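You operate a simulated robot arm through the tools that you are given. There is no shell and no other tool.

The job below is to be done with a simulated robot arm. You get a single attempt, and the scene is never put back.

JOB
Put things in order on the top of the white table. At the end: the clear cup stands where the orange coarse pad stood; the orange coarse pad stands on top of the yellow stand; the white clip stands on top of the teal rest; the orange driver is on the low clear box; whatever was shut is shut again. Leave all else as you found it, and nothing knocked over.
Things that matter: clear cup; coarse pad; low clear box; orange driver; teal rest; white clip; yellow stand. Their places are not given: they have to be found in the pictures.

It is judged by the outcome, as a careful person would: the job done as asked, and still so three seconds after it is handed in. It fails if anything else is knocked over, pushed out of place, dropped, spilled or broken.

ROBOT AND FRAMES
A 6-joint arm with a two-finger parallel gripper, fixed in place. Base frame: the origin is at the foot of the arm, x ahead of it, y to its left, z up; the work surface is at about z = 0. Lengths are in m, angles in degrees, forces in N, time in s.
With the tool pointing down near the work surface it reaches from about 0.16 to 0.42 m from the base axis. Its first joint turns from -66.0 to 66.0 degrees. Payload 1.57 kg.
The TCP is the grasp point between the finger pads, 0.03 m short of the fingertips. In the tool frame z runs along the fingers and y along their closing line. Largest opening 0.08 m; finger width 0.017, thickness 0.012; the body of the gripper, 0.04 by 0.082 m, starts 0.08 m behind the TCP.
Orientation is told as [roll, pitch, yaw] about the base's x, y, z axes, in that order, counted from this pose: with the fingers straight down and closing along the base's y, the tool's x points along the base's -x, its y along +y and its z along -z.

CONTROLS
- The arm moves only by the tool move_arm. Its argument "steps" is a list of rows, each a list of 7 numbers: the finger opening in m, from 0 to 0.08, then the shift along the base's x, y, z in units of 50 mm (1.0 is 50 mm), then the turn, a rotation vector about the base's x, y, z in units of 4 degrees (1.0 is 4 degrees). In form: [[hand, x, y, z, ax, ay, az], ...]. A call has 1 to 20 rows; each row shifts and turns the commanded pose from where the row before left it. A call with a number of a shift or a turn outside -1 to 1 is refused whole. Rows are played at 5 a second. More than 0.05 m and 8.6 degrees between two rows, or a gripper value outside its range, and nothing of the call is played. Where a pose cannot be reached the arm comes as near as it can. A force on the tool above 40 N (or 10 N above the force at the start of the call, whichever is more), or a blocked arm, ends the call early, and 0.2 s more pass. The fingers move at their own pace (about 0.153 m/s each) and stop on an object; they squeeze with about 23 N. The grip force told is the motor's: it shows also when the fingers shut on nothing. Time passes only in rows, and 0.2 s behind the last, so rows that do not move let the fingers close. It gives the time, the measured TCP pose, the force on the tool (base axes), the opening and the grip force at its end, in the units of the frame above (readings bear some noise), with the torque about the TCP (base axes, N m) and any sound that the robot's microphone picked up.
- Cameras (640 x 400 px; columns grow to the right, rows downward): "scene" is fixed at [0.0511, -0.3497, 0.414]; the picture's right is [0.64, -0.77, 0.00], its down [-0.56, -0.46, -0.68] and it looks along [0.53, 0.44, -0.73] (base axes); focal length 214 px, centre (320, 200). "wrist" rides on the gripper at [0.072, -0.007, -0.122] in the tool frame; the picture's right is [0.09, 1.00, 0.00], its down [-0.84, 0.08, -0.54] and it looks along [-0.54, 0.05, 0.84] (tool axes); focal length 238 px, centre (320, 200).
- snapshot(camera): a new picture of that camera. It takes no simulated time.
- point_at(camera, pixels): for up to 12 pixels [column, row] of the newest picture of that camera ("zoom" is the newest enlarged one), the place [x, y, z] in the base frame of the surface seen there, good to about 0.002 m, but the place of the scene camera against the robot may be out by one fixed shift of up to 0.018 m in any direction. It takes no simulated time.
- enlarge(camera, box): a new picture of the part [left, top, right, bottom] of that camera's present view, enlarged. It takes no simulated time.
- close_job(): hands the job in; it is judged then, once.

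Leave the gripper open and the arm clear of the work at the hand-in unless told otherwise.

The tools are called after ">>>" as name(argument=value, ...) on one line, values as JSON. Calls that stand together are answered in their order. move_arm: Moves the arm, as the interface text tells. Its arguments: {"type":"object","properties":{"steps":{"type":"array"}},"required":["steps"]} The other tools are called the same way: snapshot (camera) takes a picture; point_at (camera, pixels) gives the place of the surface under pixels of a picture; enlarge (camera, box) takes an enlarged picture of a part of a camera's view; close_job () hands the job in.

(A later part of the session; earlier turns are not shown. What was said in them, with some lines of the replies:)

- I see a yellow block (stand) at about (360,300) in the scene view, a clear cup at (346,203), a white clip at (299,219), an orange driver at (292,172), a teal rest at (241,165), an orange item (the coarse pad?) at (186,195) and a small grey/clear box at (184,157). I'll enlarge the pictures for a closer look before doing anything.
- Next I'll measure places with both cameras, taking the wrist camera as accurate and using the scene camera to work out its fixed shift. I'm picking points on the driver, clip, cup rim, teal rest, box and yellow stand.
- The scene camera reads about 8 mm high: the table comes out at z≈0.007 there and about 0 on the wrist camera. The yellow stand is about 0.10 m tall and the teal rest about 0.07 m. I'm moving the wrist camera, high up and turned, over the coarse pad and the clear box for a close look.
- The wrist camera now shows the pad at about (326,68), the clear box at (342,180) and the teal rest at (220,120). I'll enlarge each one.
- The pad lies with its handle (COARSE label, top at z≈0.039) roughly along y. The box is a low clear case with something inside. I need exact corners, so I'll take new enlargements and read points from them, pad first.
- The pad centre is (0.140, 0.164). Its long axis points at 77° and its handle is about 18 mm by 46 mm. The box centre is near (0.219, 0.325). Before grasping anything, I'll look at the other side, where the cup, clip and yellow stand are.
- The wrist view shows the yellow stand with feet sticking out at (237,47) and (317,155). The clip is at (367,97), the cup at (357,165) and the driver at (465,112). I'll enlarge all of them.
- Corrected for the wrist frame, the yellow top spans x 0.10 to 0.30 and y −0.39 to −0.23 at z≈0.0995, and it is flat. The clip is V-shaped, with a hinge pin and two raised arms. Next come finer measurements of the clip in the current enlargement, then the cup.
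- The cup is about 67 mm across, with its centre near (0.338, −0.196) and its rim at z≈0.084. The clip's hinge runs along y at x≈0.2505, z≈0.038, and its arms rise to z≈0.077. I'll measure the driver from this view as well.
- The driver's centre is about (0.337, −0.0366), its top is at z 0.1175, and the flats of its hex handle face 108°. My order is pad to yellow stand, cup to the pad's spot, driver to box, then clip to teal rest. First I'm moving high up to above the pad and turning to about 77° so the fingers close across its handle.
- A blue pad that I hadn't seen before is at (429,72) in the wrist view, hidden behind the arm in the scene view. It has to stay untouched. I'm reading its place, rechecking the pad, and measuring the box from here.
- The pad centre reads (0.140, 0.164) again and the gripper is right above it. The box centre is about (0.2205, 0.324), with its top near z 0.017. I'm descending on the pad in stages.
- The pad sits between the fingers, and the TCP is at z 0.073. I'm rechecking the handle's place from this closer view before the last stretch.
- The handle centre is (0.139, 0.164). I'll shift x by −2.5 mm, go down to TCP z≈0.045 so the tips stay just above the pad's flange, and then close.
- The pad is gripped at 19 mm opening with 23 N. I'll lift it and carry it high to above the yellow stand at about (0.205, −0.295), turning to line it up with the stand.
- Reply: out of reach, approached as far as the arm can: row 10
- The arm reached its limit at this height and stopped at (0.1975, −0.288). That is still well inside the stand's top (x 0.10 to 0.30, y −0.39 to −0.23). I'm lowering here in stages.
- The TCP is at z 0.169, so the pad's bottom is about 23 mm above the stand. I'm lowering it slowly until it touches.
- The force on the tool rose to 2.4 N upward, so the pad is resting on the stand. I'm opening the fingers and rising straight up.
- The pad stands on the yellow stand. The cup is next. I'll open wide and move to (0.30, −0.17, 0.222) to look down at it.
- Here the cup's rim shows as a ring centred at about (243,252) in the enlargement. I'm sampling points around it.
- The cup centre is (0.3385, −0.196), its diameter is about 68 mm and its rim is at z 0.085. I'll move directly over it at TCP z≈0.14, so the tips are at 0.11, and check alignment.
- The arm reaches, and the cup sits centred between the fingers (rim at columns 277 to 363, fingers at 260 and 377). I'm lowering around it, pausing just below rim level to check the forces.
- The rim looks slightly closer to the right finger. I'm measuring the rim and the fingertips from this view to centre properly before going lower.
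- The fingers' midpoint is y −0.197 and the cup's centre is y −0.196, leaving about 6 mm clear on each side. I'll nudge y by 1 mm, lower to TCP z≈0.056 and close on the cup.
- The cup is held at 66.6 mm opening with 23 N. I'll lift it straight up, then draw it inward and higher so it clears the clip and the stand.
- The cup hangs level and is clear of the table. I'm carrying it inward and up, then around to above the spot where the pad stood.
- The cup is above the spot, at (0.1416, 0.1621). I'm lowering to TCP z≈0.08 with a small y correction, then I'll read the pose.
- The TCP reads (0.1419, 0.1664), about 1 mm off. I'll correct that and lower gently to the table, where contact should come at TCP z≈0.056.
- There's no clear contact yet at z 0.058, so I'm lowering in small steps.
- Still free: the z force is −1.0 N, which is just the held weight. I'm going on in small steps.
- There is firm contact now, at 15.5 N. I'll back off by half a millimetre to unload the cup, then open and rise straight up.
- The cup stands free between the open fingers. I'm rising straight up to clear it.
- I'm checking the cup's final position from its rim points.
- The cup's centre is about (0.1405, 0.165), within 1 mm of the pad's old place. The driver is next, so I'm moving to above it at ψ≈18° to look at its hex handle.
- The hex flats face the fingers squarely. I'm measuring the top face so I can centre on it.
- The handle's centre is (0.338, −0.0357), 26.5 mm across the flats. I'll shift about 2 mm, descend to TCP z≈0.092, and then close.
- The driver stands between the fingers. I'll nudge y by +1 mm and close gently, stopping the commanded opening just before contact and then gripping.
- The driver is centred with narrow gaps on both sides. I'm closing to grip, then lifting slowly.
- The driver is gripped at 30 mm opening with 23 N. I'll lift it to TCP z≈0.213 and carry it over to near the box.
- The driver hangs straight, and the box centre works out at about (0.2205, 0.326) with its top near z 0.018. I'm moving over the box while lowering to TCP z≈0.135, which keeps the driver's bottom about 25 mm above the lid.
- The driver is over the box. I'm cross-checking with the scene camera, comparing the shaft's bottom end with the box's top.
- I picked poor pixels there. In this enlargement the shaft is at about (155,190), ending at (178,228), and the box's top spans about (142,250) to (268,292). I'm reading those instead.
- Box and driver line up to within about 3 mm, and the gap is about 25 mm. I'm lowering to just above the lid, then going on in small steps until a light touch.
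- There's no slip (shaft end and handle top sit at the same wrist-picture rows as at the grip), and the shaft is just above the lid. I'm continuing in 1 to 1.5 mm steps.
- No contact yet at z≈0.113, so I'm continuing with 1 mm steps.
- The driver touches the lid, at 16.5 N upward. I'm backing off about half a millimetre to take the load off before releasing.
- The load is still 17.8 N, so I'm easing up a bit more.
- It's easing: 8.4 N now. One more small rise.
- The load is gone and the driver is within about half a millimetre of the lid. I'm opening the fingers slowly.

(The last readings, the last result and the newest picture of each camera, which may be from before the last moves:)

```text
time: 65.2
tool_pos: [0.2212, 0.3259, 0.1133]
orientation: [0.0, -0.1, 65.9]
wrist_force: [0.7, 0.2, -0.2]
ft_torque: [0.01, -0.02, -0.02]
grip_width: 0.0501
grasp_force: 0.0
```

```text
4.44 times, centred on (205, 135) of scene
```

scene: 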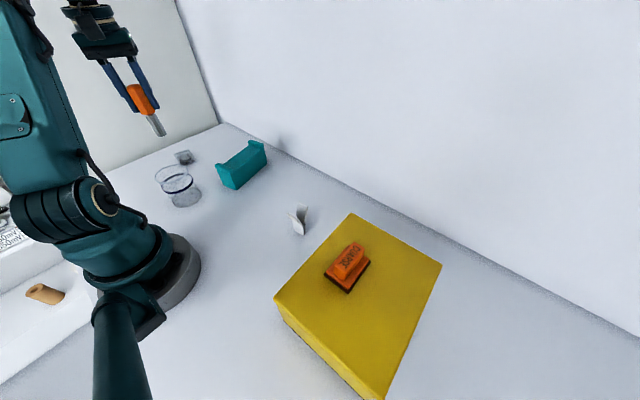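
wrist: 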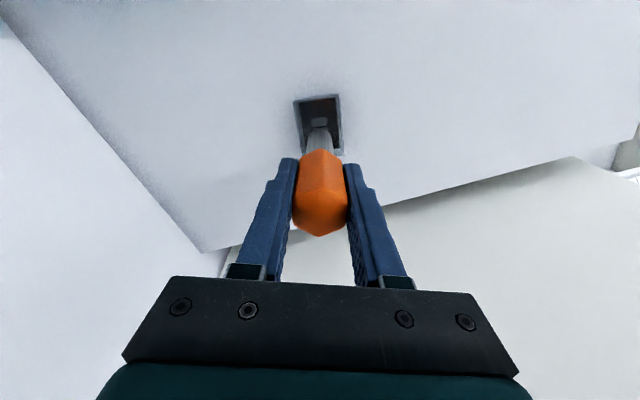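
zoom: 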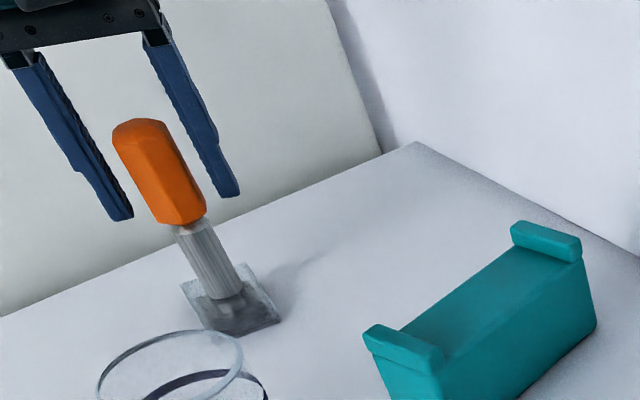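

The driver stands on the box by itself. The arm can't go straight up this far out, so I'll draw the open fingers back radially along the tool's x, which is the gap direction, and rise only once they're past the driver.

>>> move_arm(steps=[[0.07, 0, 0, 0, 0, 0, 0], [0.07, 0, 0, 0, 0, 0, 0], [0.07, -0.12, -0.27, 0, 0, 0, 0], [0.07, -0.163, -0.3656, 0, 0, 0, 0], [0.07, -0.163, -0.3656, 0, 0, 0, 0], [0.07, 0, 0, 0, 0, 0, 0]])

>>> snapshot(camera="wrist")

>>> enlarge(camera="scene", box=[140, 80, 250, 180])

```text
time: 66.6
tool_pos: [0.1992, 0.2761, 0.1141]
orientation: [0.0, -0.2, 66.0]
wrist_force: [0.5, -0.1, 0.8]
ft_torque: [-0.01, 0.0, 0.0]
grip_width: 0.0702
grasp_force: 0.1
```

```text
taken
```

wrist: 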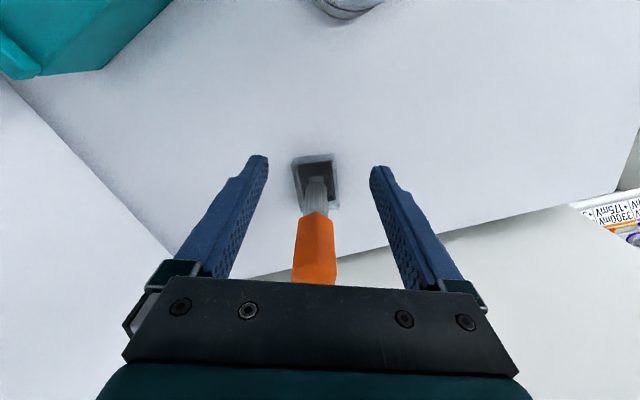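

```text
4.00 times, centred on (195, 130) of scene
```

zoom: 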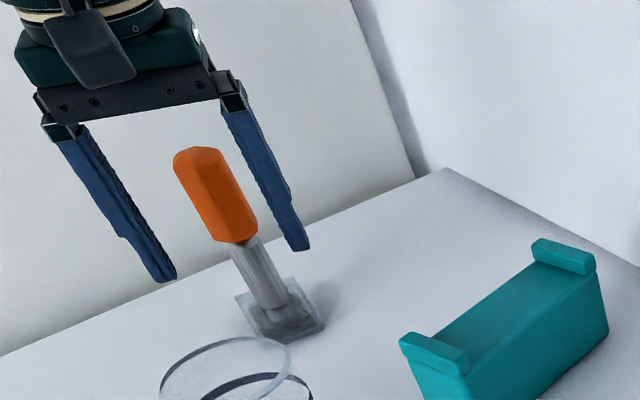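

The fingers are clear of the driver, which stays standing on the box. I'm rising and travelling over to above the clip while turning to about 2°.

>>> move_arm(steps=[[0.07, 0, 0, 0.4, 0, 0, 0], [0.07, 0, 0, 0.6, 0, 0, 0], [0.07, 0, 0, 0.6, 0, 0, 0], [0.07, 0, 0, 0.5, 0, 0, 0], [0.07, 0.1775, -0.515, 0, 0, 0, -1], [0.07, 0.1775, -0.515, 0, 0, 0, -1], [0.07, 0.1775, -0.515, 0, 0, 0, -1], [0.07, 0.1775, -0.515, 0, 0, 0, -1], [0.07, 0.1775, -0.515, 0, 0, 0, -1], [0.07, 0.1775, -0.515, 0, 0, 0, -1], [0.07, 0.1775, -0.515, 0, 0, 0, -1], [0.07, 0.1775, -0.515, 0, 0, 0, -1]])

>>> move_arm(steps=[[0.07, -0.049, -0.514, 0, 0, 0, -1], [0.07, -0.049, -0.514, 0, 0, 0, -1], [0.07, -0.049, -0.514, 0, 0, 0, -1], [0.07, -0.049, -0.514, 0, 0, 0, -1], [0.07, -0.049, -0.514, 0, 0, 0, -1], [0.07, -0.049, -0.514, 0, 0, 0, -1], [0.07, -0.049, -0.514, 0, 0, 0, -1], [0.07, -0.049, -0.514, 0, 0, 0, -1], [0.07, 0, 0, 0, 0, 0, 0]])

>>> snapshot(camera="wrist")

>>> snapshot(camera="scene")

>>> enlarge(camera="wrist", box=[280, 60, 370, 150])

```text
time: 69.2
tool_pos: [0.2691, 0.0687, 0.217]
orientation: [0.0, -0.1, 34.0]
wrist_force: [0.4, -0.5, -0.7]
ft_torque: [0.0, 0.01, 0.0]
grip_width: 0.0701
grasp_force: 0.1
```

```text
time: 71.2
tool_pos: [0.2493, -0.1384, 0.219]
orientation: [0.0, -0.1, 1.9]
wrist_force: [-0.9, -0.3, 0.2]
ft_torque: [0.04, 0.01, -0.03]
grip_width: 0.07
grasp_force: 0.1
```

```text
taken
```

wrist: 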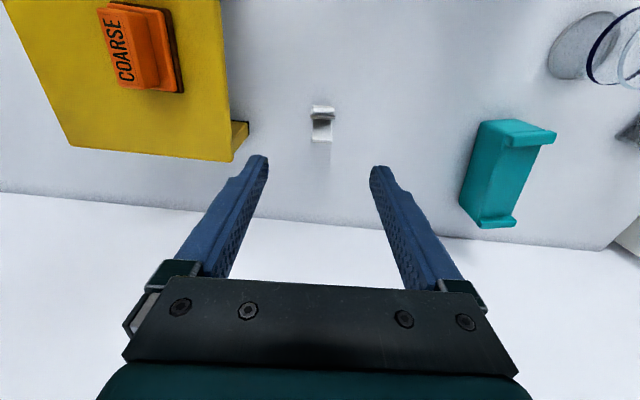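

```text
taken
```

scene: 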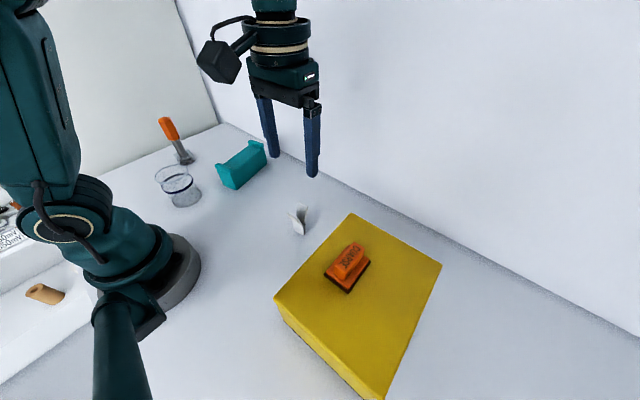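

```text
4.44 times, centred on (325, 105) of wrist
```

zoom: 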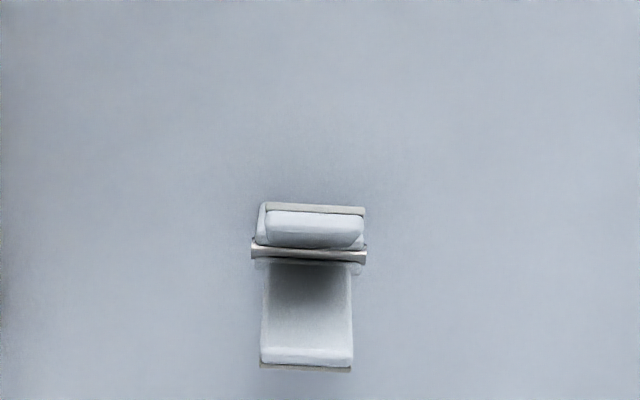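

The driver stands upright on the box: in the scene picture its axis points at the vertical vanishing point. Now I'm measuring the clip from this view.

>>> point_at(camera="zoom", pixels=[[254, 251], [365, 257], [310, 254], [270, 240], [358, 240], [275, 220], [360, 222], [266, 355], [350, 355], [308, 350], [262, 270], [362, 268]])

>>> point_at(camera="zoom", pixels=[[310, 230], [310, 212], [260, 215], [310, 300], [265, 310], [350, 310], [308, 366], [258, 235], [364, 240], [266, 290], [352, 290], [310, 265]])

>>> enlarge(camera="scene", box=[270, 190, 330, 250])

```text
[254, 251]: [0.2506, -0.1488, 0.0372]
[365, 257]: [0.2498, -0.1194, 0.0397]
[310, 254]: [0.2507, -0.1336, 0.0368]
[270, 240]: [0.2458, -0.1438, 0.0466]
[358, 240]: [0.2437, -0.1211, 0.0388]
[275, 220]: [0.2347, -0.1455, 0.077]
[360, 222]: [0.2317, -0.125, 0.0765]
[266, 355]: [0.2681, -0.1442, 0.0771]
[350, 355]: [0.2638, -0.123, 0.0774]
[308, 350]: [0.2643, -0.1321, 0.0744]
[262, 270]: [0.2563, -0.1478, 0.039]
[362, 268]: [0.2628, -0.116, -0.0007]
```

```text
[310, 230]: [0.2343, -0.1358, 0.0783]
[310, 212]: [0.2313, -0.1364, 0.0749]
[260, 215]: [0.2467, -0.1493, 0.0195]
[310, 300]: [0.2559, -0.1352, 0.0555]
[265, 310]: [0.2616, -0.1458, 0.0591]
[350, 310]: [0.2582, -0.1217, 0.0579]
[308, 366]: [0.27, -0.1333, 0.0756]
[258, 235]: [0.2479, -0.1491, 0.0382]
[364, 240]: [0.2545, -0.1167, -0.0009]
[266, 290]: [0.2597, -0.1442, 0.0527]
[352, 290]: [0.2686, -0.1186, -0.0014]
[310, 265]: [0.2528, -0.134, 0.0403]
```

```text
6.67 times, centred on (300, 220) of scene
```

zoom: 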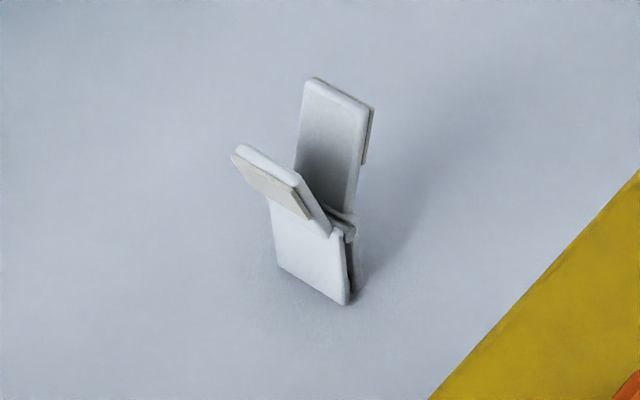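

The clip's hinge runs at about 93.5°, its centre is (0.2505, −0.1345), its arms are about 25 mm wide and its pin top is at z≈0.040. I plan to hold the arms by their side edges just above the pin, so the arms aren't squeezed together. First, a closer measurement of the teal rest's channel from here.

>>> enlarge(camera="wrist", box=[440, 105, 570, 240])

>>> point_at(camera="zoom", pixels=[[275, 110], [390, 100], [250, 160], [360, 160], [230, 220], [340, 220], [210, 280], [320, 285], [220, 345], [310, 330], [280, 200], [300, 150]])

```text
2.96 times, centred on (505, 172) of wrist
```

zoom: 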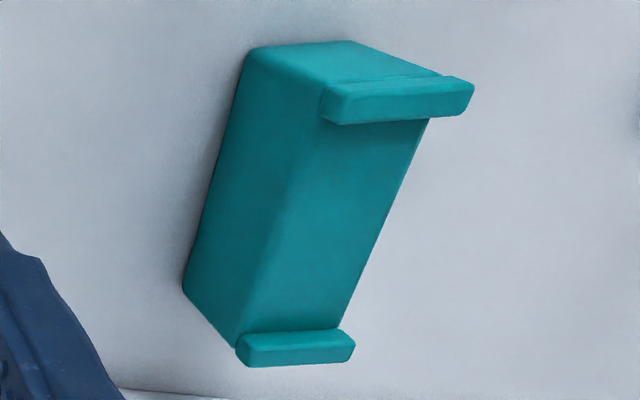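

```text
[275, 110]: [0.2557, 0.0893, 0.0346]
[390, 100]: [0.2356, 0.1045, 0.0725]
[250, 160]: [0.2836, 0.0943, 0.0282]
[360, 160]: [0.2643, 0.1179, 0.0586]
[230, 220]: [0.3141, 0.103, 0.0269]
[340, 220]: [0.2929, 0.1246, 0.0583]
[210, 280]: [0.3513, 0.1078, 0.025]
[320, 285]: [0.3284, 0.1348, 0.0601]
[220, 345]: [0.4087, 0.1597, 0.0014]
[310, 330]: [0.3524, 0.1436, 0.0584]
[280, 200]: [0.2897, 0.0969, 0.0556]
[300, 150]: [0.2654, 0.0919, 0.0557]
```

The channel floor is at z≈0.0585 and its centre is about (0.297, 0.1245), with its axis at about 11°. Now I'm lowering over the clip to TCP z≈0.10, with small corrections and a 1.6° turn.

>>> move_arm(steps=[[0.06, 0.024, 0.07, -0.6, 0, 0, 0.4], [0.06, 0, 0, -0.6, 0, 0, 0], [0.06, 0, 0, -0.6, 0, 0, 0], [0.06, 0, 0, -0.55, 0, 0, 0], [0.06, 0, 0, 0, 0, 0, 0], [0.06, 0, 0, 0, 0, 0, 0]])

>>> snapshot(camera="wrist")

>>> enlarge(camera="wrist", box=[240, 100, 400, 240])

>>> enlarge(camera="scene", box=[250, 140, 350, 250])

```text
time: 72.6
tool_pos: [0.2511, -0.1338, 0.1014]
orientation: [0.0, -0.1, 3.7]
wrist_force: [-0.1, -0.1, -0.2]
ft_torque: [-0.01, -0.01, -0.03]
grip_width: 0.0599
grasp_force: 0.0
```

```text
taken
```

wrist: 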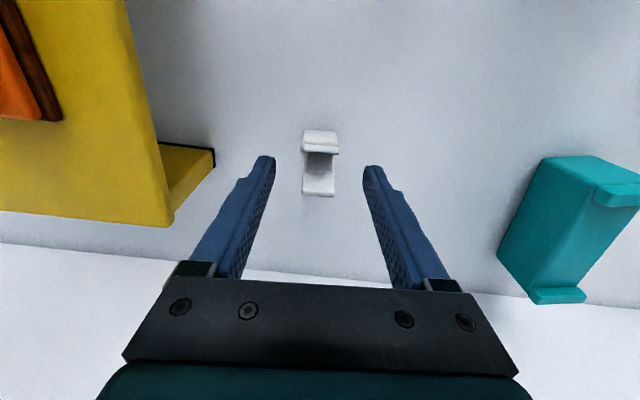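

```text
2.86 times, centred on (320, 170) of wrist
```

zoom: 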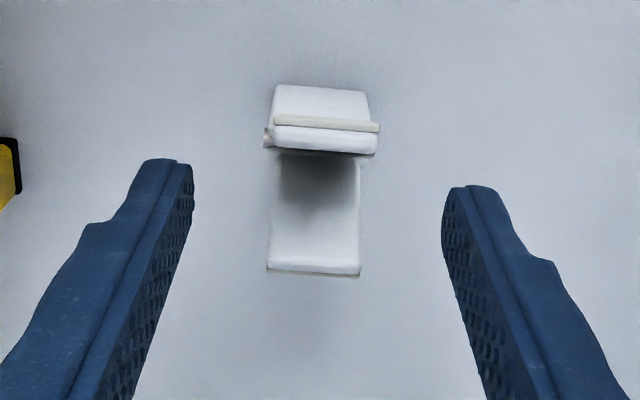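

```text
3.64 times, centred on (300, 195) of scene
```

zoom: 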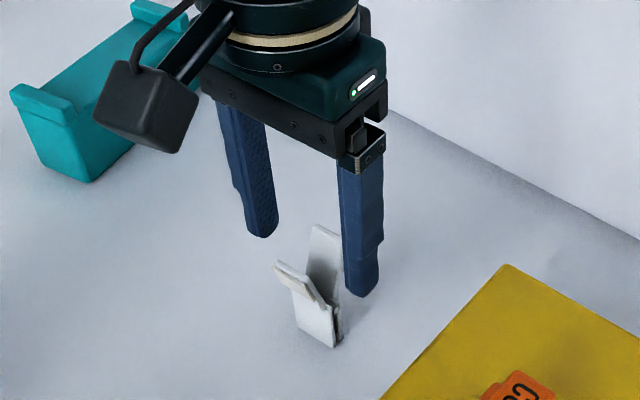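

The clip sits between the fingers. I'm taking one more measurement from close up before lowering.

>>> point_at(camera="zoom", pixels=[[275, 143], [375, 148], [270, 265], [358, 268], [268, 137], [278, 200], [357, 200], [320, 100], [278, 105], [366, 110], [190, 190], [447, 215]])

```text
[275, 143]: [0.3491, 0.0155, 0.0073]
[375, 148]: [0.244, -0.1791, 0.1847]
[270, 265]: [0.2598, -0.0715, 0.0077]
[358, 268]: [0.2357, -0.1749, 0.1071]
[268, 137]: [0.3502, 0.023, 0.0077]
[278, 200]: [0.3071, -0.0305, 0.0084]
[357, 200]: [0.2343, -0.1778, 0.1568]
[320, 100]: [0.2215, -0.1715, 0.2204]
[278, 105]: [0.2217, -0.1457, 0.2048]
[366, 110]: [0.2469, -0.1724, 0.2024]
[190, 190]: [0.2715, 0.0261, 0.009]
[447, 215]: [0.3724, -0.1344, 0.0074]
```

That read the scene enlargement, which was the newest. I'm redoing it with the wrist enlargement last.

>>> enlarge(camera="wrist", box=[240, 100, 400, 240])

>>> point_at(camera="zoom", pixels=[[276, 143], [374, 148], [270, 265], [358, 268], [268, 137], [278, 200], [357, 200], [320, 100], [276, 105], [366, 110], [190, 190], [447, 215]])

```text
2.86 times, centred on (320, 170) of wrist
```

zoom: 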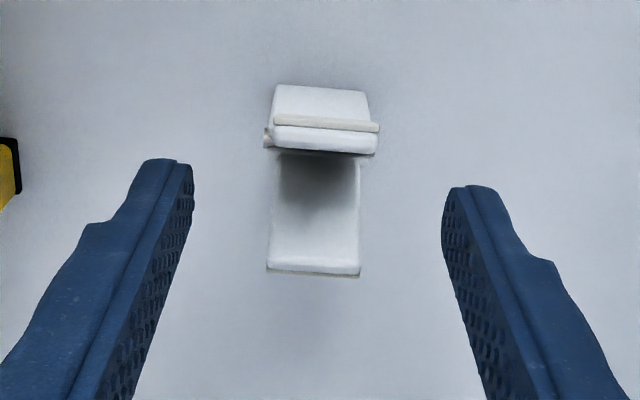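

```text
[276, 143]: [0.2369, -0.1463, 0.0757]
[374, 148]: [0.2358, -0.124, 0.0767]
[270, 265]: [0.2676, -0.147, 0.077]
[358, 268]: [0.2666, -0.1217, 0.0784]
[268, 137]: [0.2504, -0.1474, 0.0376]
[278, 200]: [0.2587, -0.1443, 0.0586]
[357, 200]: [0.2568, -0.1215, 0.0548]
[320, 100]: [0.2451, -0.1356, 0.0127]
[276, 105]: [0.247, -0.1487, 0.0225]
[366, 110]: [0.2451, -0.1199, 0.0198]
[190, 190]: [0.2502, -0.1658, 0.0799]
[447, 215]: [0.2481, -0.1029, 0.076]
```

Everything is centred to within 1 mm. I'm lowering to TCP z≈0.0735, with the tips just above the pin, and looking again.

>>> move_arm(steps=[[0.05, 0, 0, -0.3, 0, 0, 0], [0.04, 0, 0, -0.26, 0, 0, 0], [0.04, 0, 0, 0, 0, 0, 0], [0.034, 0, 0, 0, 0, 0, 0]])

>>> snapshot(camera="scene")

>>> enlarge(camera="scene", box=[265, 170, 335, 250])

>>> enlarge(camera="wrist", box=[260, 110, 380, 240])

```text
time: 73.6
tool_pos: [0.2518, -0.1337, 0.0744]
orientation: [-0.1, -0.2, 3.6]
wrist_force: [0.7, 0.1, 0.0]
ft_torque: [-0.04, 0.0, 0.01]
grip_width: 0.0339
grasp_force: 0.0
```

```text
taken
```

scene: 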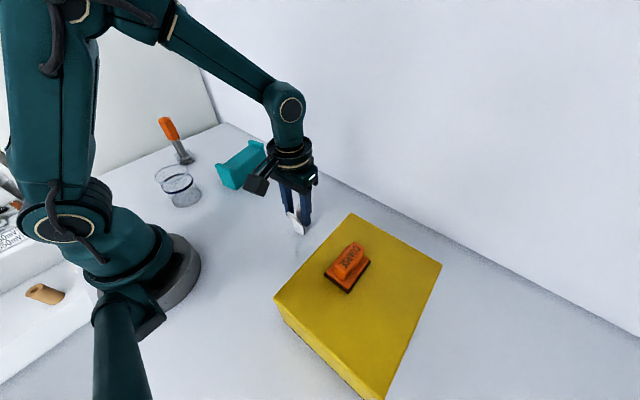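

```text
5.00 times, centred on (300, 210) of scene
```

zoom: 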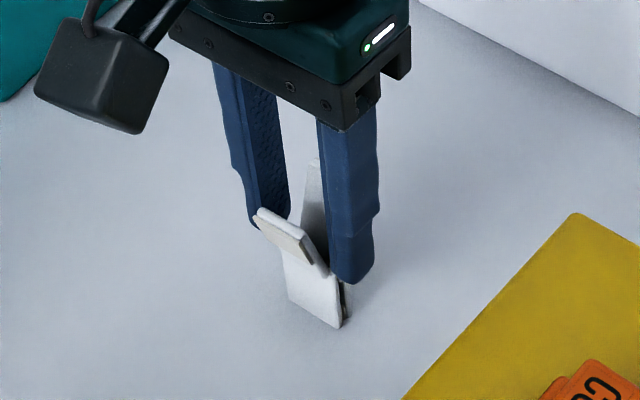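

```text
3.08 times, centred on (320, 175) of wrist
```

zoom: 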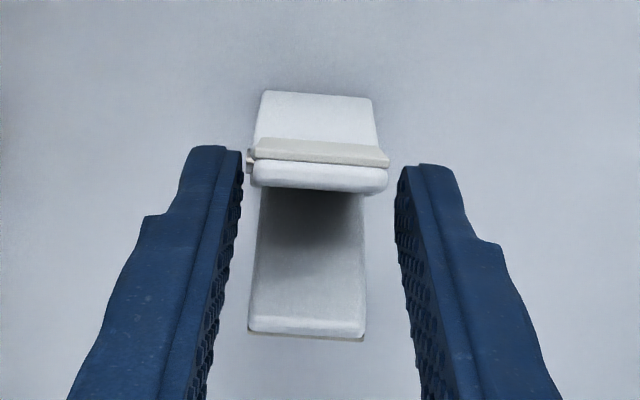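

The fingertips are just above the hinge pin, with the arms between the fingers. I'm closing slowly. A stop near 25 mm means I hold the arms' edges, and one near 30 mm means the pin.

>>> move_arm(steps=[[0.03, 0, 0, 0, 0, 0, 0], [0.027, 0, 0, 0, 0, 0, 0], [0.024, 0, 0, 0, 0, 0, 0], [0.015, 0, 0, 0, 0, 0, 0], [0.015, 0, 0, 0, 0, 0, 0]])

>>> enlarge(camera="scene", box=[265, 170, 335, 250])

>>> enlarge(camera="wrist", box=[260, 110, 380, 240])

```text
time: 74.8
tool_pos: [0.2518, -0.1326, 0.0734]
orientation: [-0.1, -0.1, 3.6]
wrist_force: [-0.3, 0.1, -0.1]
ft_torque: [-0.02, 0.0, 0.01]
grip_width: 0.023
grasp_force: 23.3
```

```text
5.00 times, centred on (300, 210) of scene
```

zoom: 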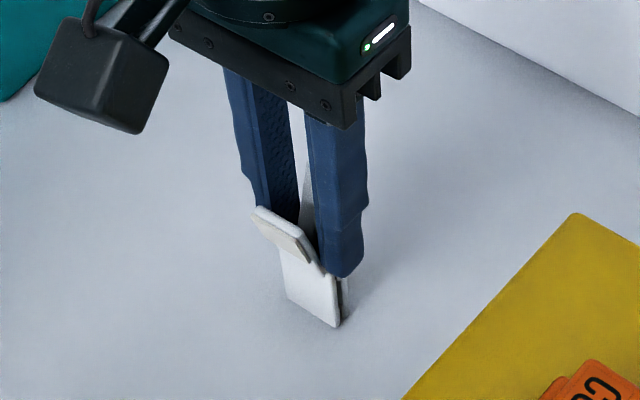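

```text
3.08 times, centred on (320, 175) of wrist
```

zoom: 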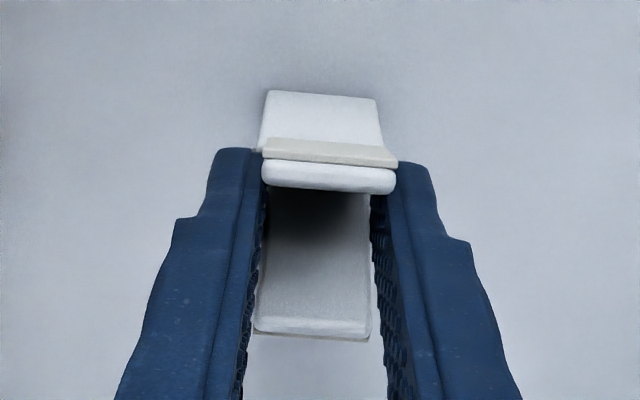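

The fingers stopped at 23 mm on the arms' side edges, and the clip's shape is unchanged. I'm lifting slowly and checking the hold.

>>> move_arm(steps=[[0.015, 0, 0, 0.1, 0, 0, 0], [0.015, 0, 0, 0.3, 0, 0, 0], [0.015, 0, 0, 0.6, 0, 0, 0], [0.015, 0, 0, 0.7, 0, 0, 0], [0.015, 0, 0, 0.8, 0, 0, 0], [0.015, 0, 0, 0, 0, 0, 0]])

>>> enlarge(camera="scene", box=[260, 70, 360, 190])

>>> enlarge(camera="wrist", box=[260, 110, 380, 240])

```text
time: 76.2
tool_pos: [0.2518, -0.1329, 0.1974]
orientation: [-0.1, -0.1, 3.6]
wrist_force: [-0.3, 0.0, -1.0]
ft_torque: [0.02, -0.03, -0.03]
grip_width: 0.0229
grasp_force: 22.5
```

```text
3.33 times, centred on (310, 130) of scene
```

zoom: 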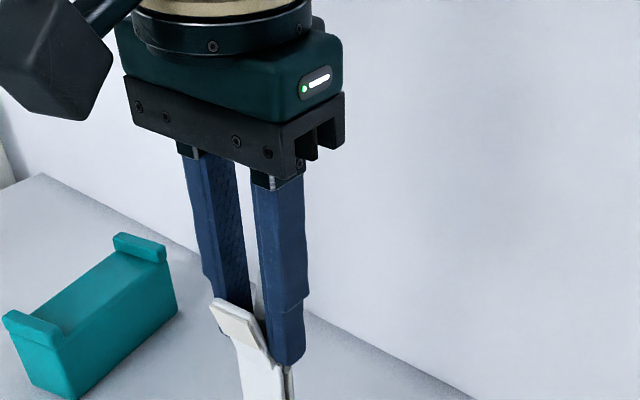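

```text
3.08 times, centred on (320, 175) of wrist
```

zoom: 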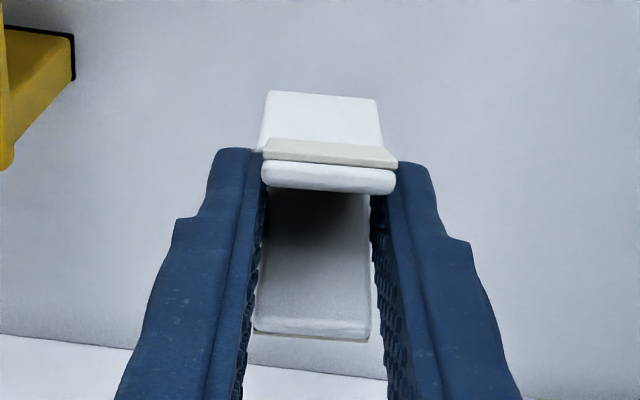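

The clip is held in exactly the same pose. I'm carrying it to above the teal rest's channel.

>>> move_arm(steps=[[0.015, 0.114, 0.4, 0, 0, 0, 0.25], [0.015, 0.114, 0.644, 0, 0, 0, 0.25], [0.015, 0.114, 0.644, 0, 0, 0, 0.25], [0.015, 0.114, 0.644, 0, 0, 0, 0.25], [0.015, 0.114, 0.644, 0, 0, 0, 0.25], [0.015, 0.114, 0.644, 0, 0, 0, 0.25], [0.015, 0.114, 0.644, 0, 0, 0, 0.25], [0.015, 0.114, 0.644, 0, 0, 0, 0.25], [0.015, 0, 0.244, 0, 0, 0, 0], [0.015, 0, 0, 0, 0, 0, 0]])

>>> snapshot(camera="wrist")

>>> enlarge(camera="scene", box=[190, 60, 310, 200])

```text
time: 78.4
tool_pos: [0.2972, 0.1246, 0.198]
orientation: [0.0, -0.1, 11.6]
wrist_force: [-0.4, 0.3, -0.3]
ft_torque: [-0.04, 0.01, 0.02]
grip_width: 0.0227
grasp_force: 22.0
```

```text
taken
```

wrist: 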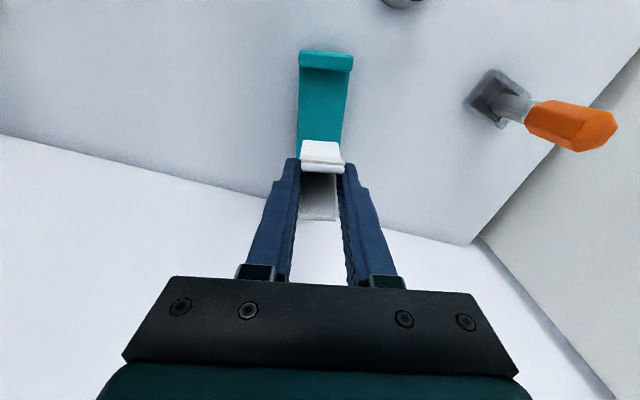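

```text
2.86 times, centred on (250, 130) of scene
```

zoom: 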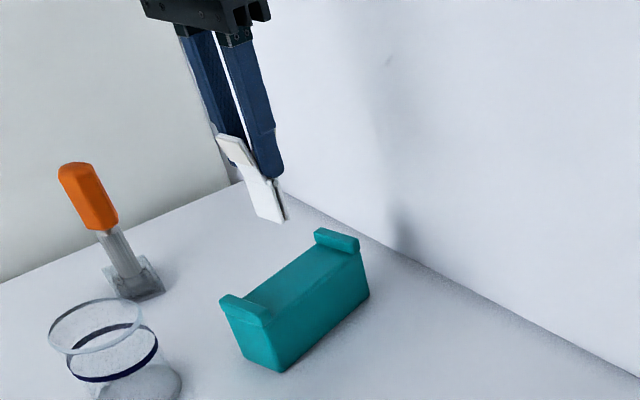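

The rest runs straight along the view, so ψ matches its axis. I'm measuring the lip and the floor edges from here to centre across the channel.

>>> enlarge(camera="wrist", box=[280, 40, 370, 160])

>>> point_at(camera="zoom", pixels=[[255, 70], [410, 75], [330, 80], [255, 120], [395, 120], [325, 130], [255, 180], [390, 180], [260, 240], [380, 240], [320, 240], [330, 190]])

```text
3.33 times, centred on (325, 100) of wrist
```

zoom: 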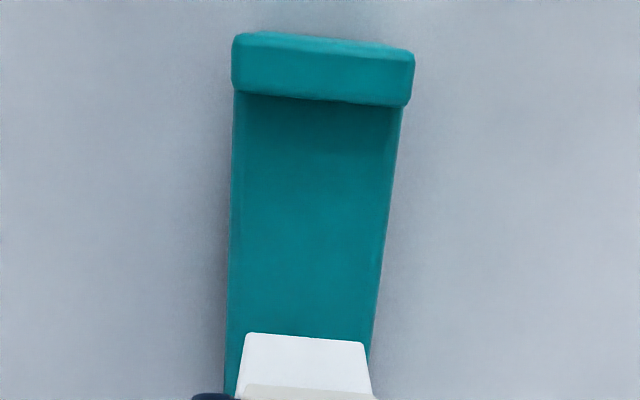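

```text
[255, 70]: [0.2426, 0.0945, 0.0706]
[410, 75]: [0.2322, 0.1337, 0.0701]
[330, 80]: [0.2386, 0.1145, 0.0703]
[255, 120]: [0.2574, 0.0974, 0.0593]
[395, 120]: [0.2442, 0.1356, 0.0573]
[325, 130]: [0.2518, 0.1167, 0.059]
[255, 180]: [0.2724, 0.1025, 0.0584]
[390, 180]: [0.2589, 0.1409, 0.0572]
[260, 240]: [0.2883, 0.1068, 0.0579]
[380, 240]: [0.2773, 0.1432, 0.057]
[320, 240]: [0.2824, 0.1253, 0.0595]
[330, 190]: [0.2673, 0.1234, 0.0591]
```

The channel centre line passes through (0.297, 0.1243), so the clip is centred and the floor is at z≈0.059. I'm lowering to a few millimetres above the floor.

>>> move_arm(steps=[[0.015, 0, 0, -0.4, 0, 0, 0], [0.015, 0, 0, -0.4, 0, 0, 0], [0.015, 0, 0, -0.4, 0, 0, 0], [0.015, 0, 0, 0, 0, 0, 0]])

>>> enlarge(camera="scene", box=[200, 110, 280, 200])

```text
time: 79.4
tool_pos: [0.2974, 0.1243, 0.1365]
orientation: [0.1, 0.0, 11.6]
wrist_force: [1.4, -0.4, -0.5]
ft_torque: [-0.02, 0.02, 0.02]
grip_width: 0.0229
grasp_force: 23.6
```

```text
4.44 times, centred on (240, 155) of scene
```

zoom: 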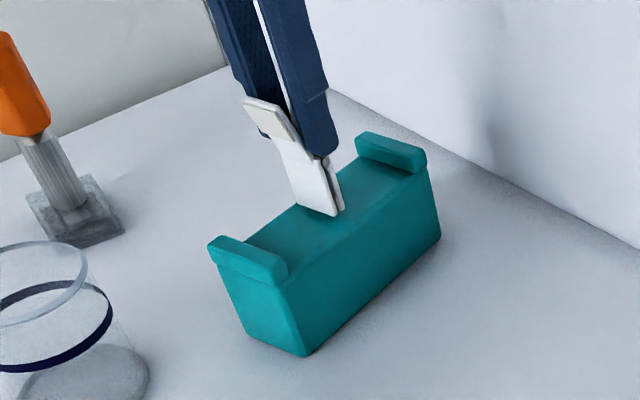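

The clip is about 4 mm above the channel floor. I'm lowering in 1 mm steps until there's a light touch.

>>> move_arm(steps=[[0.015, 0, 0, -0.04, 0, 0, 0], [0.015, 0, 0, 0, 0, 0, 0]])

>>> move_arm(steps=[[0.015, 0, 0, -0.02, 0, 0, 0], [0.015, 0, 0, 0, 0, 0, 0]])

```text
time: 80.0
tool_pos: [0.2967, 0.1245, 0.1361]
orientation: [0.0, 0.0, 11.6]
wrist_force: [-0.3, -1.1, 0.5]
ft_torque: [0.0, -0.01, -0.02]
grip_width: 0.0229
grasp_force: 22.4
```

```text
time: 80.6
tool_pos: [0.2976, 0.1255, 0.1345]
orientation: [0.1, 0.0, 11.6]
wrist_force: [-0.4, 0.0, -0.3]
ft_torque: [0.04, 0.03, -0.01]
grip_width: 0.0228
grasp_force: 23.0
```

>>> move_arm(steps=[[0.015, 0, 0, -0.02, 0, 0, 0], [0.015, 0, 0, 0, 0, 0, 0]])

>>> enlarge(camera="scene", box=[215, 130, 275, 190])

```text
time: 81.2
tool_pos: [0.2962, 0.1249, 0.1341]
orientation: [-0.1, -0.1, 11.5]
wrist_force: [0.1, -0.5, -0.9]
ft_torque: [0.01, 0.0, 0.02]
grip_width: 0.0227
grasp_force: 23.4
```

```text
6.67 times, centred on (245, 160) of scene
```

zoom: 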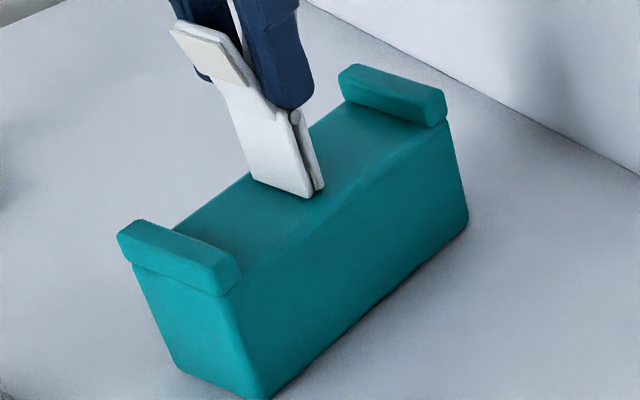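

No contact yet, though the foot looks very close to the floor. I'm continuing in half-millimetre steps.

>>> move_arm(steps=[[0.015, 0, 0, -0.015, 0, 0, 0], [0.015, 0, 0, 0, 0, 0, 0]])

>>> move_arm(steps=[[0.015, 0, 0, -0.012, 0, 0, 0], [0.015, 0, 0, 0, 0, 0, 0]])

```text
time: 81.8
tool_pos: [0.2964, 0.1246, 0.1337]
orientation: [0.0, -0.1, 11.7]
wrist_force: [0.4, 0.3, -0.8]
ft_torque: [0.0, 0.02, 0.01]
grip_width: 0.0229
grasp_force: 23.0
```

```text
time: 82.4
tool_pos: [0.2973, 0.1241, 0.1333]
orientation: [0.1, -0.2, 11.6]
wrist_force: [-1.8, -1.0, 9.2]
ft_torque: [-0.05, 0.06, 0.0]
grip_width: 0.0227
grasp_force: 23.3
```

There is contact at 9.2 N. I'm easing up by about 0.4 mm to unload.

>>> move_arm(steps=[[0.015, 0, 0, 0.008, 0, 0, 0], [0.015, 0, 0, 0, 0, 0, 0]])

```text
time: 83.0
tool_pos: [0.2981, 0.1248, 0.1322]
orientation: [0.1, -0.1, 11.6]
wrist_force: [-2.0, 1.8, 8.0]
ft_torque: [0.07, 0.13, 0.01]
grip_width: 0.0228
grasp_force: 23.4
```

>>> move_arm(steps=[[0.015, 0, 0, 0.008, 0, 0, 0], [0.015, 0, 0, 0, 0, 0, 0]])

```text
time: 83.6
tool_pos: [0.2979, 0.1239, 0.1338]
orientation: [-0.1, 0.0, 11.6]
wrist_force: [-0.8, 0.6, -0.1]
ft_torque: [-0.01, 0.01, 0.0]
grip_width: 0.0229
grasp_force: 22.6
```

The clip is unloaded and resting at floor level. I'm opening slowly.

>>> move_arm(steps=[[0.0245, 0, 0, 0, 0, 0, 0], [0.027, 0, 0, 0, 0, 0, 0], [0.03, 0, 0, 0, 0, 0, 0], [0.036, 0, 0, 0, 0, 0, 0], [0.045, 0, 0, 0, 0, 0, 0], [0.05, 0, 0, 0, 0, 0, 0]])

>>> enlarge(camera="scene", box=[205, 110, 285, 190])

>>> enlarge(camera="wrist", box=[250, 90, 390, 240])

```text
time: 85.0
tool_pos: [0.2966, 0.1243, 0.1333]
orientation: [0.0, -0.2, 11.6]
wrist_force: [-0.2, 0.7, 0.1]
ft_torque: [-0.04, 0.04, -0.01]
grip_width: 0.0501
grasp_force: 0.0
```

```text
5.00 times, centred on (245, 150) of scene
```

zoom: 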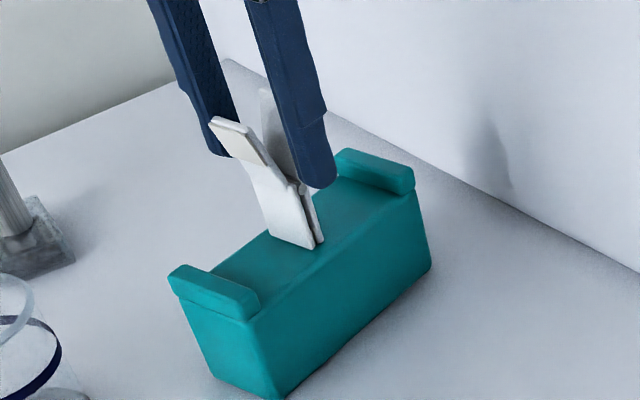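

```text
2.67 times, centred on (320, 165) of wrist
```

zoom: 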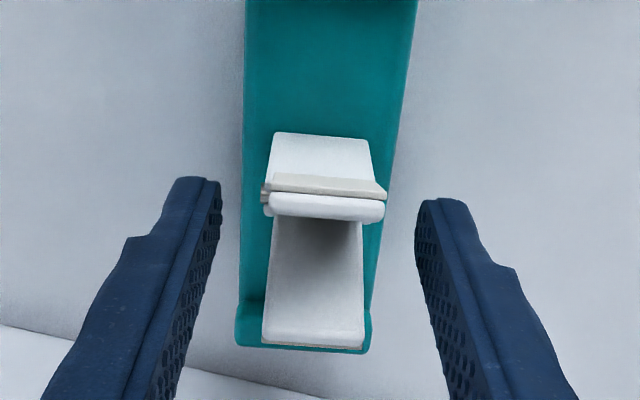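

The clip stands by itself in the teal rest's channel. I'm rising straight up, with the fingers well apart, and moving clear toward the middle.

>>> move_arm(steps=[[0.06, 0, 0, 0, 0, 0, 0], [0.06, 0, 0, 0.2, 0, 0, 0], [0.06, 0, 0, 0.4, 0, 0, 0], [0.06, 0, 0, 0.6, 0, 0, 0], [0.06, 0, 0, 0.6, 0, 0, 0], [0.06, 0, 0, 0.2, 0, 0, 0], [0.06, 0, 0, 0, 0, 0, 0]])

>>> snapshot(camera="wrist")

>>> snapshot(camera="scene")

```text
time: 86.6
tool_pos: [0.2981, 0.1242, 0.2331]
orientation: [0.0, 0.0, 11.7]
wrist_force: [-0.1, -0.3, 0.0]
ft_torque: [-0.02, -0.02, -0.01]
grip_width: 0.0601
grasp_force: 0.0
```

```text
taken
```

wrist: 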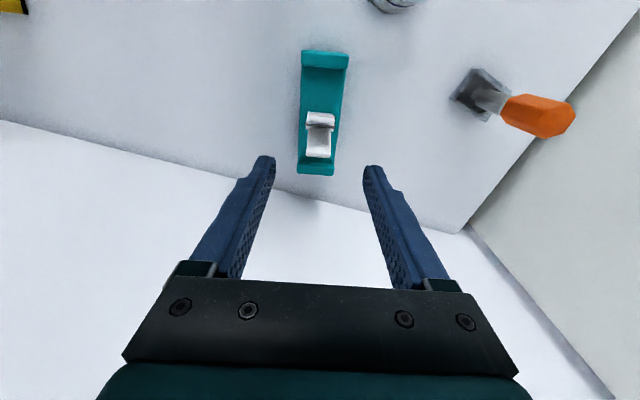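

```text
taken
```

scene: 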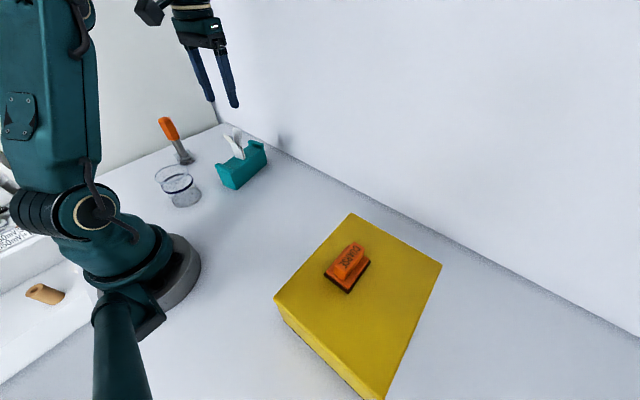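

All four things look placed. I'm moving back to the starting pose, clear of the work, and then inspecting each one closely.

>>> move_arm(steps=[[0.08, -0.04, -0.3, 0.02, 0, 0, -0.325], [0.08, -0.04, -0.3, 0.01, 0, 0, -0.325], [0.08, -0.04, -0.3, 0.01, 0, 0, -0.325], [0.08, -0.04, -0.3, 0.01, 0, 0, -0.325], [0.08, -0.04, -0.3, 0.01, 0, 0, -0.325], [0.08, -0.04, -0.3, 0.01, 0, 0, -0.325], [0.08, -0.04, -0.3, 0.01, 0, 0, -0.325], [0.08, -0.04, -0.3, 0, 0, 0, -0.325], [0.08, -0.04, -0.26, 0, 0, 0, -0.3], [0.08, 0, 0, 0, 0, 0, 0]])

>>> snapshot(camera="wrist")

>>> snapshot(camera="scene")

>>> enlarge(camera="scene", box=[140, 100, 290, 215])

>>> enlarge(camera="scene", box=[270, 200, 450, 400])

>>> enlarge(camera="wrist", box=[380, 0, 640, 200])

```text
time: 88.8
tool_pos: [0.2795, -0.008, 0.2366]
orientation: [0.0, -0.1, 0.0]
wrist_force: [-0.7, 0.7, 0.5]
ft_torque: [-0.01, 0.0, 0.0]
grip_width: 0.0802
grasp_force: 0.1
```

```text
taken
```

wrist: 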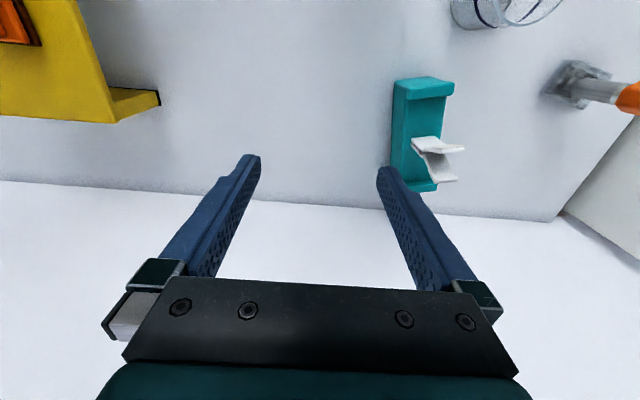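

```text
taken
```

scene: 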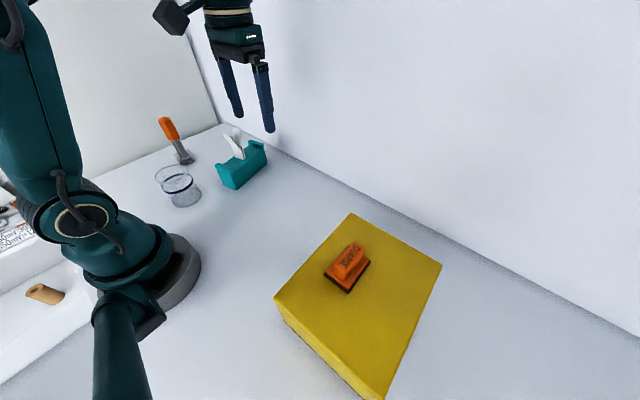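

```text
3.48 times, centred on (215, 158) of scene
```

zoom: 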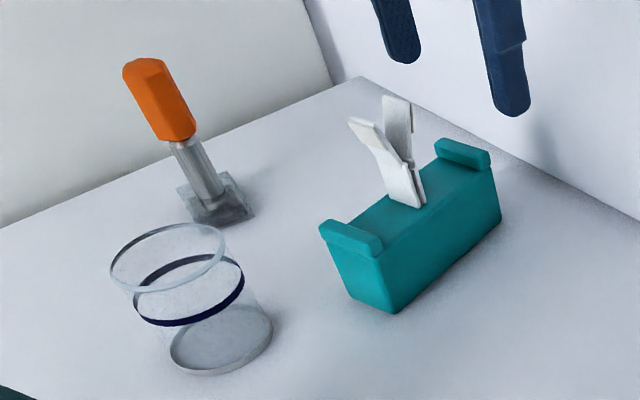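

```text
2.00 times, centred on (360, 300) of scene
```

zoom: 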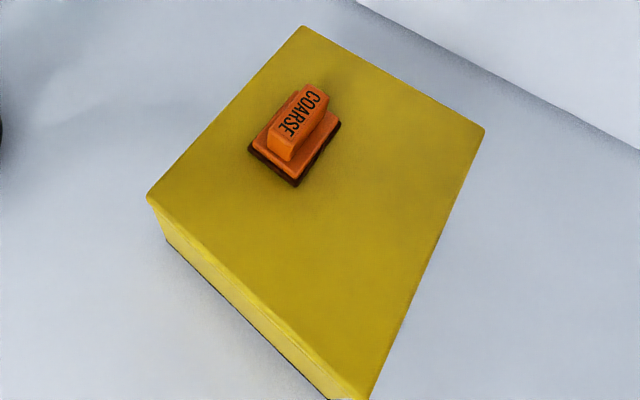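

```text
2.00 times, centred on (510, 100) of wrist
```

zoom: 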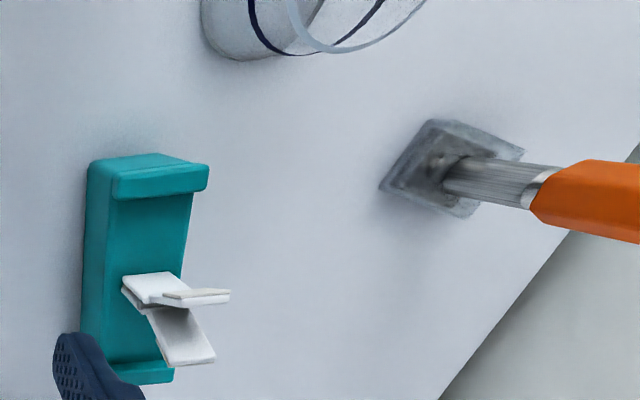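

Everything is in place: the box and teal rest haven't shifted against the first pictures, and the driver, clip, cup and pad all stand upright. I'll wait about three seconds without moving and look once more to be sure nothing creeps.

>>> move_arm(steps=[[0.08, 0, 0, 0, 0, 0, 0], [0.08, 0, 0, 0, 0, 0, 0], [0.08, 0, 0, 0, 0, 0, 0], [0.08, 0, 0, 0, 0, 0, 0], [0.08, 0, 0, 0, 0, 0, 0], [0.08, 0, 0, 0, 0, 0, 0], [0.08, 0, 0, 0, 0, 0, 0], [0.08, 0, 0, 0, 0, 0, 0], [0.08, 0, 0, 0, 0, 0, 0], [0.08, 0, 0, 0, 0, 0, 0], [0.08, 0, 0, 0, 0, 0, 0], [0.08, 0, 0, 0, 0, 0, 0], [0.08, 0, 0, 0, 0, 0, 0], [0.08, 0, 0, 0, 0, 0, 0], [0.08, 0, 0, 0, 0, 0, 0]])

>>> snapshot(camera="scene")

>>> enlarge(camera="scene", box=[140, 100, 290, 215])

```text
time: 92.0
tool_pos: [0.2784, -0.0091, 0.2372]
orientation: [0.0, -0.1, 0.0]
wrist_force: [-0.7, -0.8, 0.0]
ft_torque: [0.0, 0.03, -0.01]
grip_width: 0.08
grasp_force: 0.0
```

```text
taken
```

scene: 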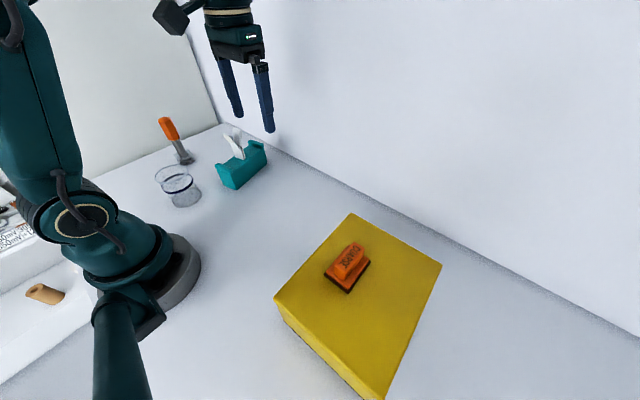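

```text
3.48 times, centred on (215, 158) of scene
```

zoom: 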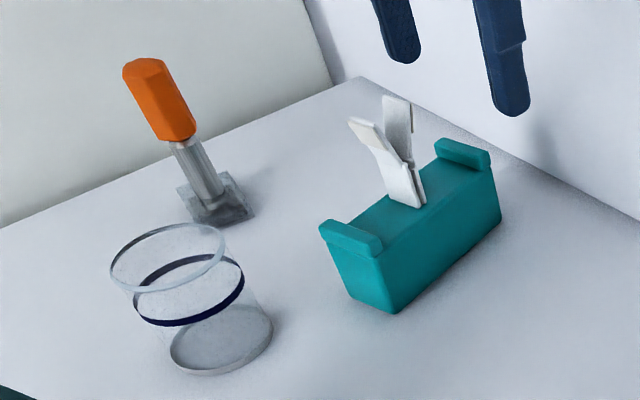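

Nothing moved over three seconds. The pad is on the yellow stand, the cup is on the pad's old spot, the clip is on the teal rest and the driver is on the shut box. The gripper is open and clear, so I'm handing the job in.

>>> close_job()

```text
The job is handed in.
```

The job is done and handed in. I watched the table for three seconds before handing in, and nothing moved.

- **Coarse pad:** it stands on top of the yellow stand, lined up with its edges and well inside them.
- **Clear cup:** it stands where the pad stood, within about 1 mm of the pad's old centre.
- **Orange driver:** it stands upright on the low clear box. The box stayed shut and did not shift.
- **White clip:** it stands in the middle of the teal rest's channel. I held it by its side edges, so the clip was never squeezed open.

Nothing was knocked over. I did not touch the blue pad behind the arm or the trays beside the table. The arm is back at its starting pose with the gripper open.
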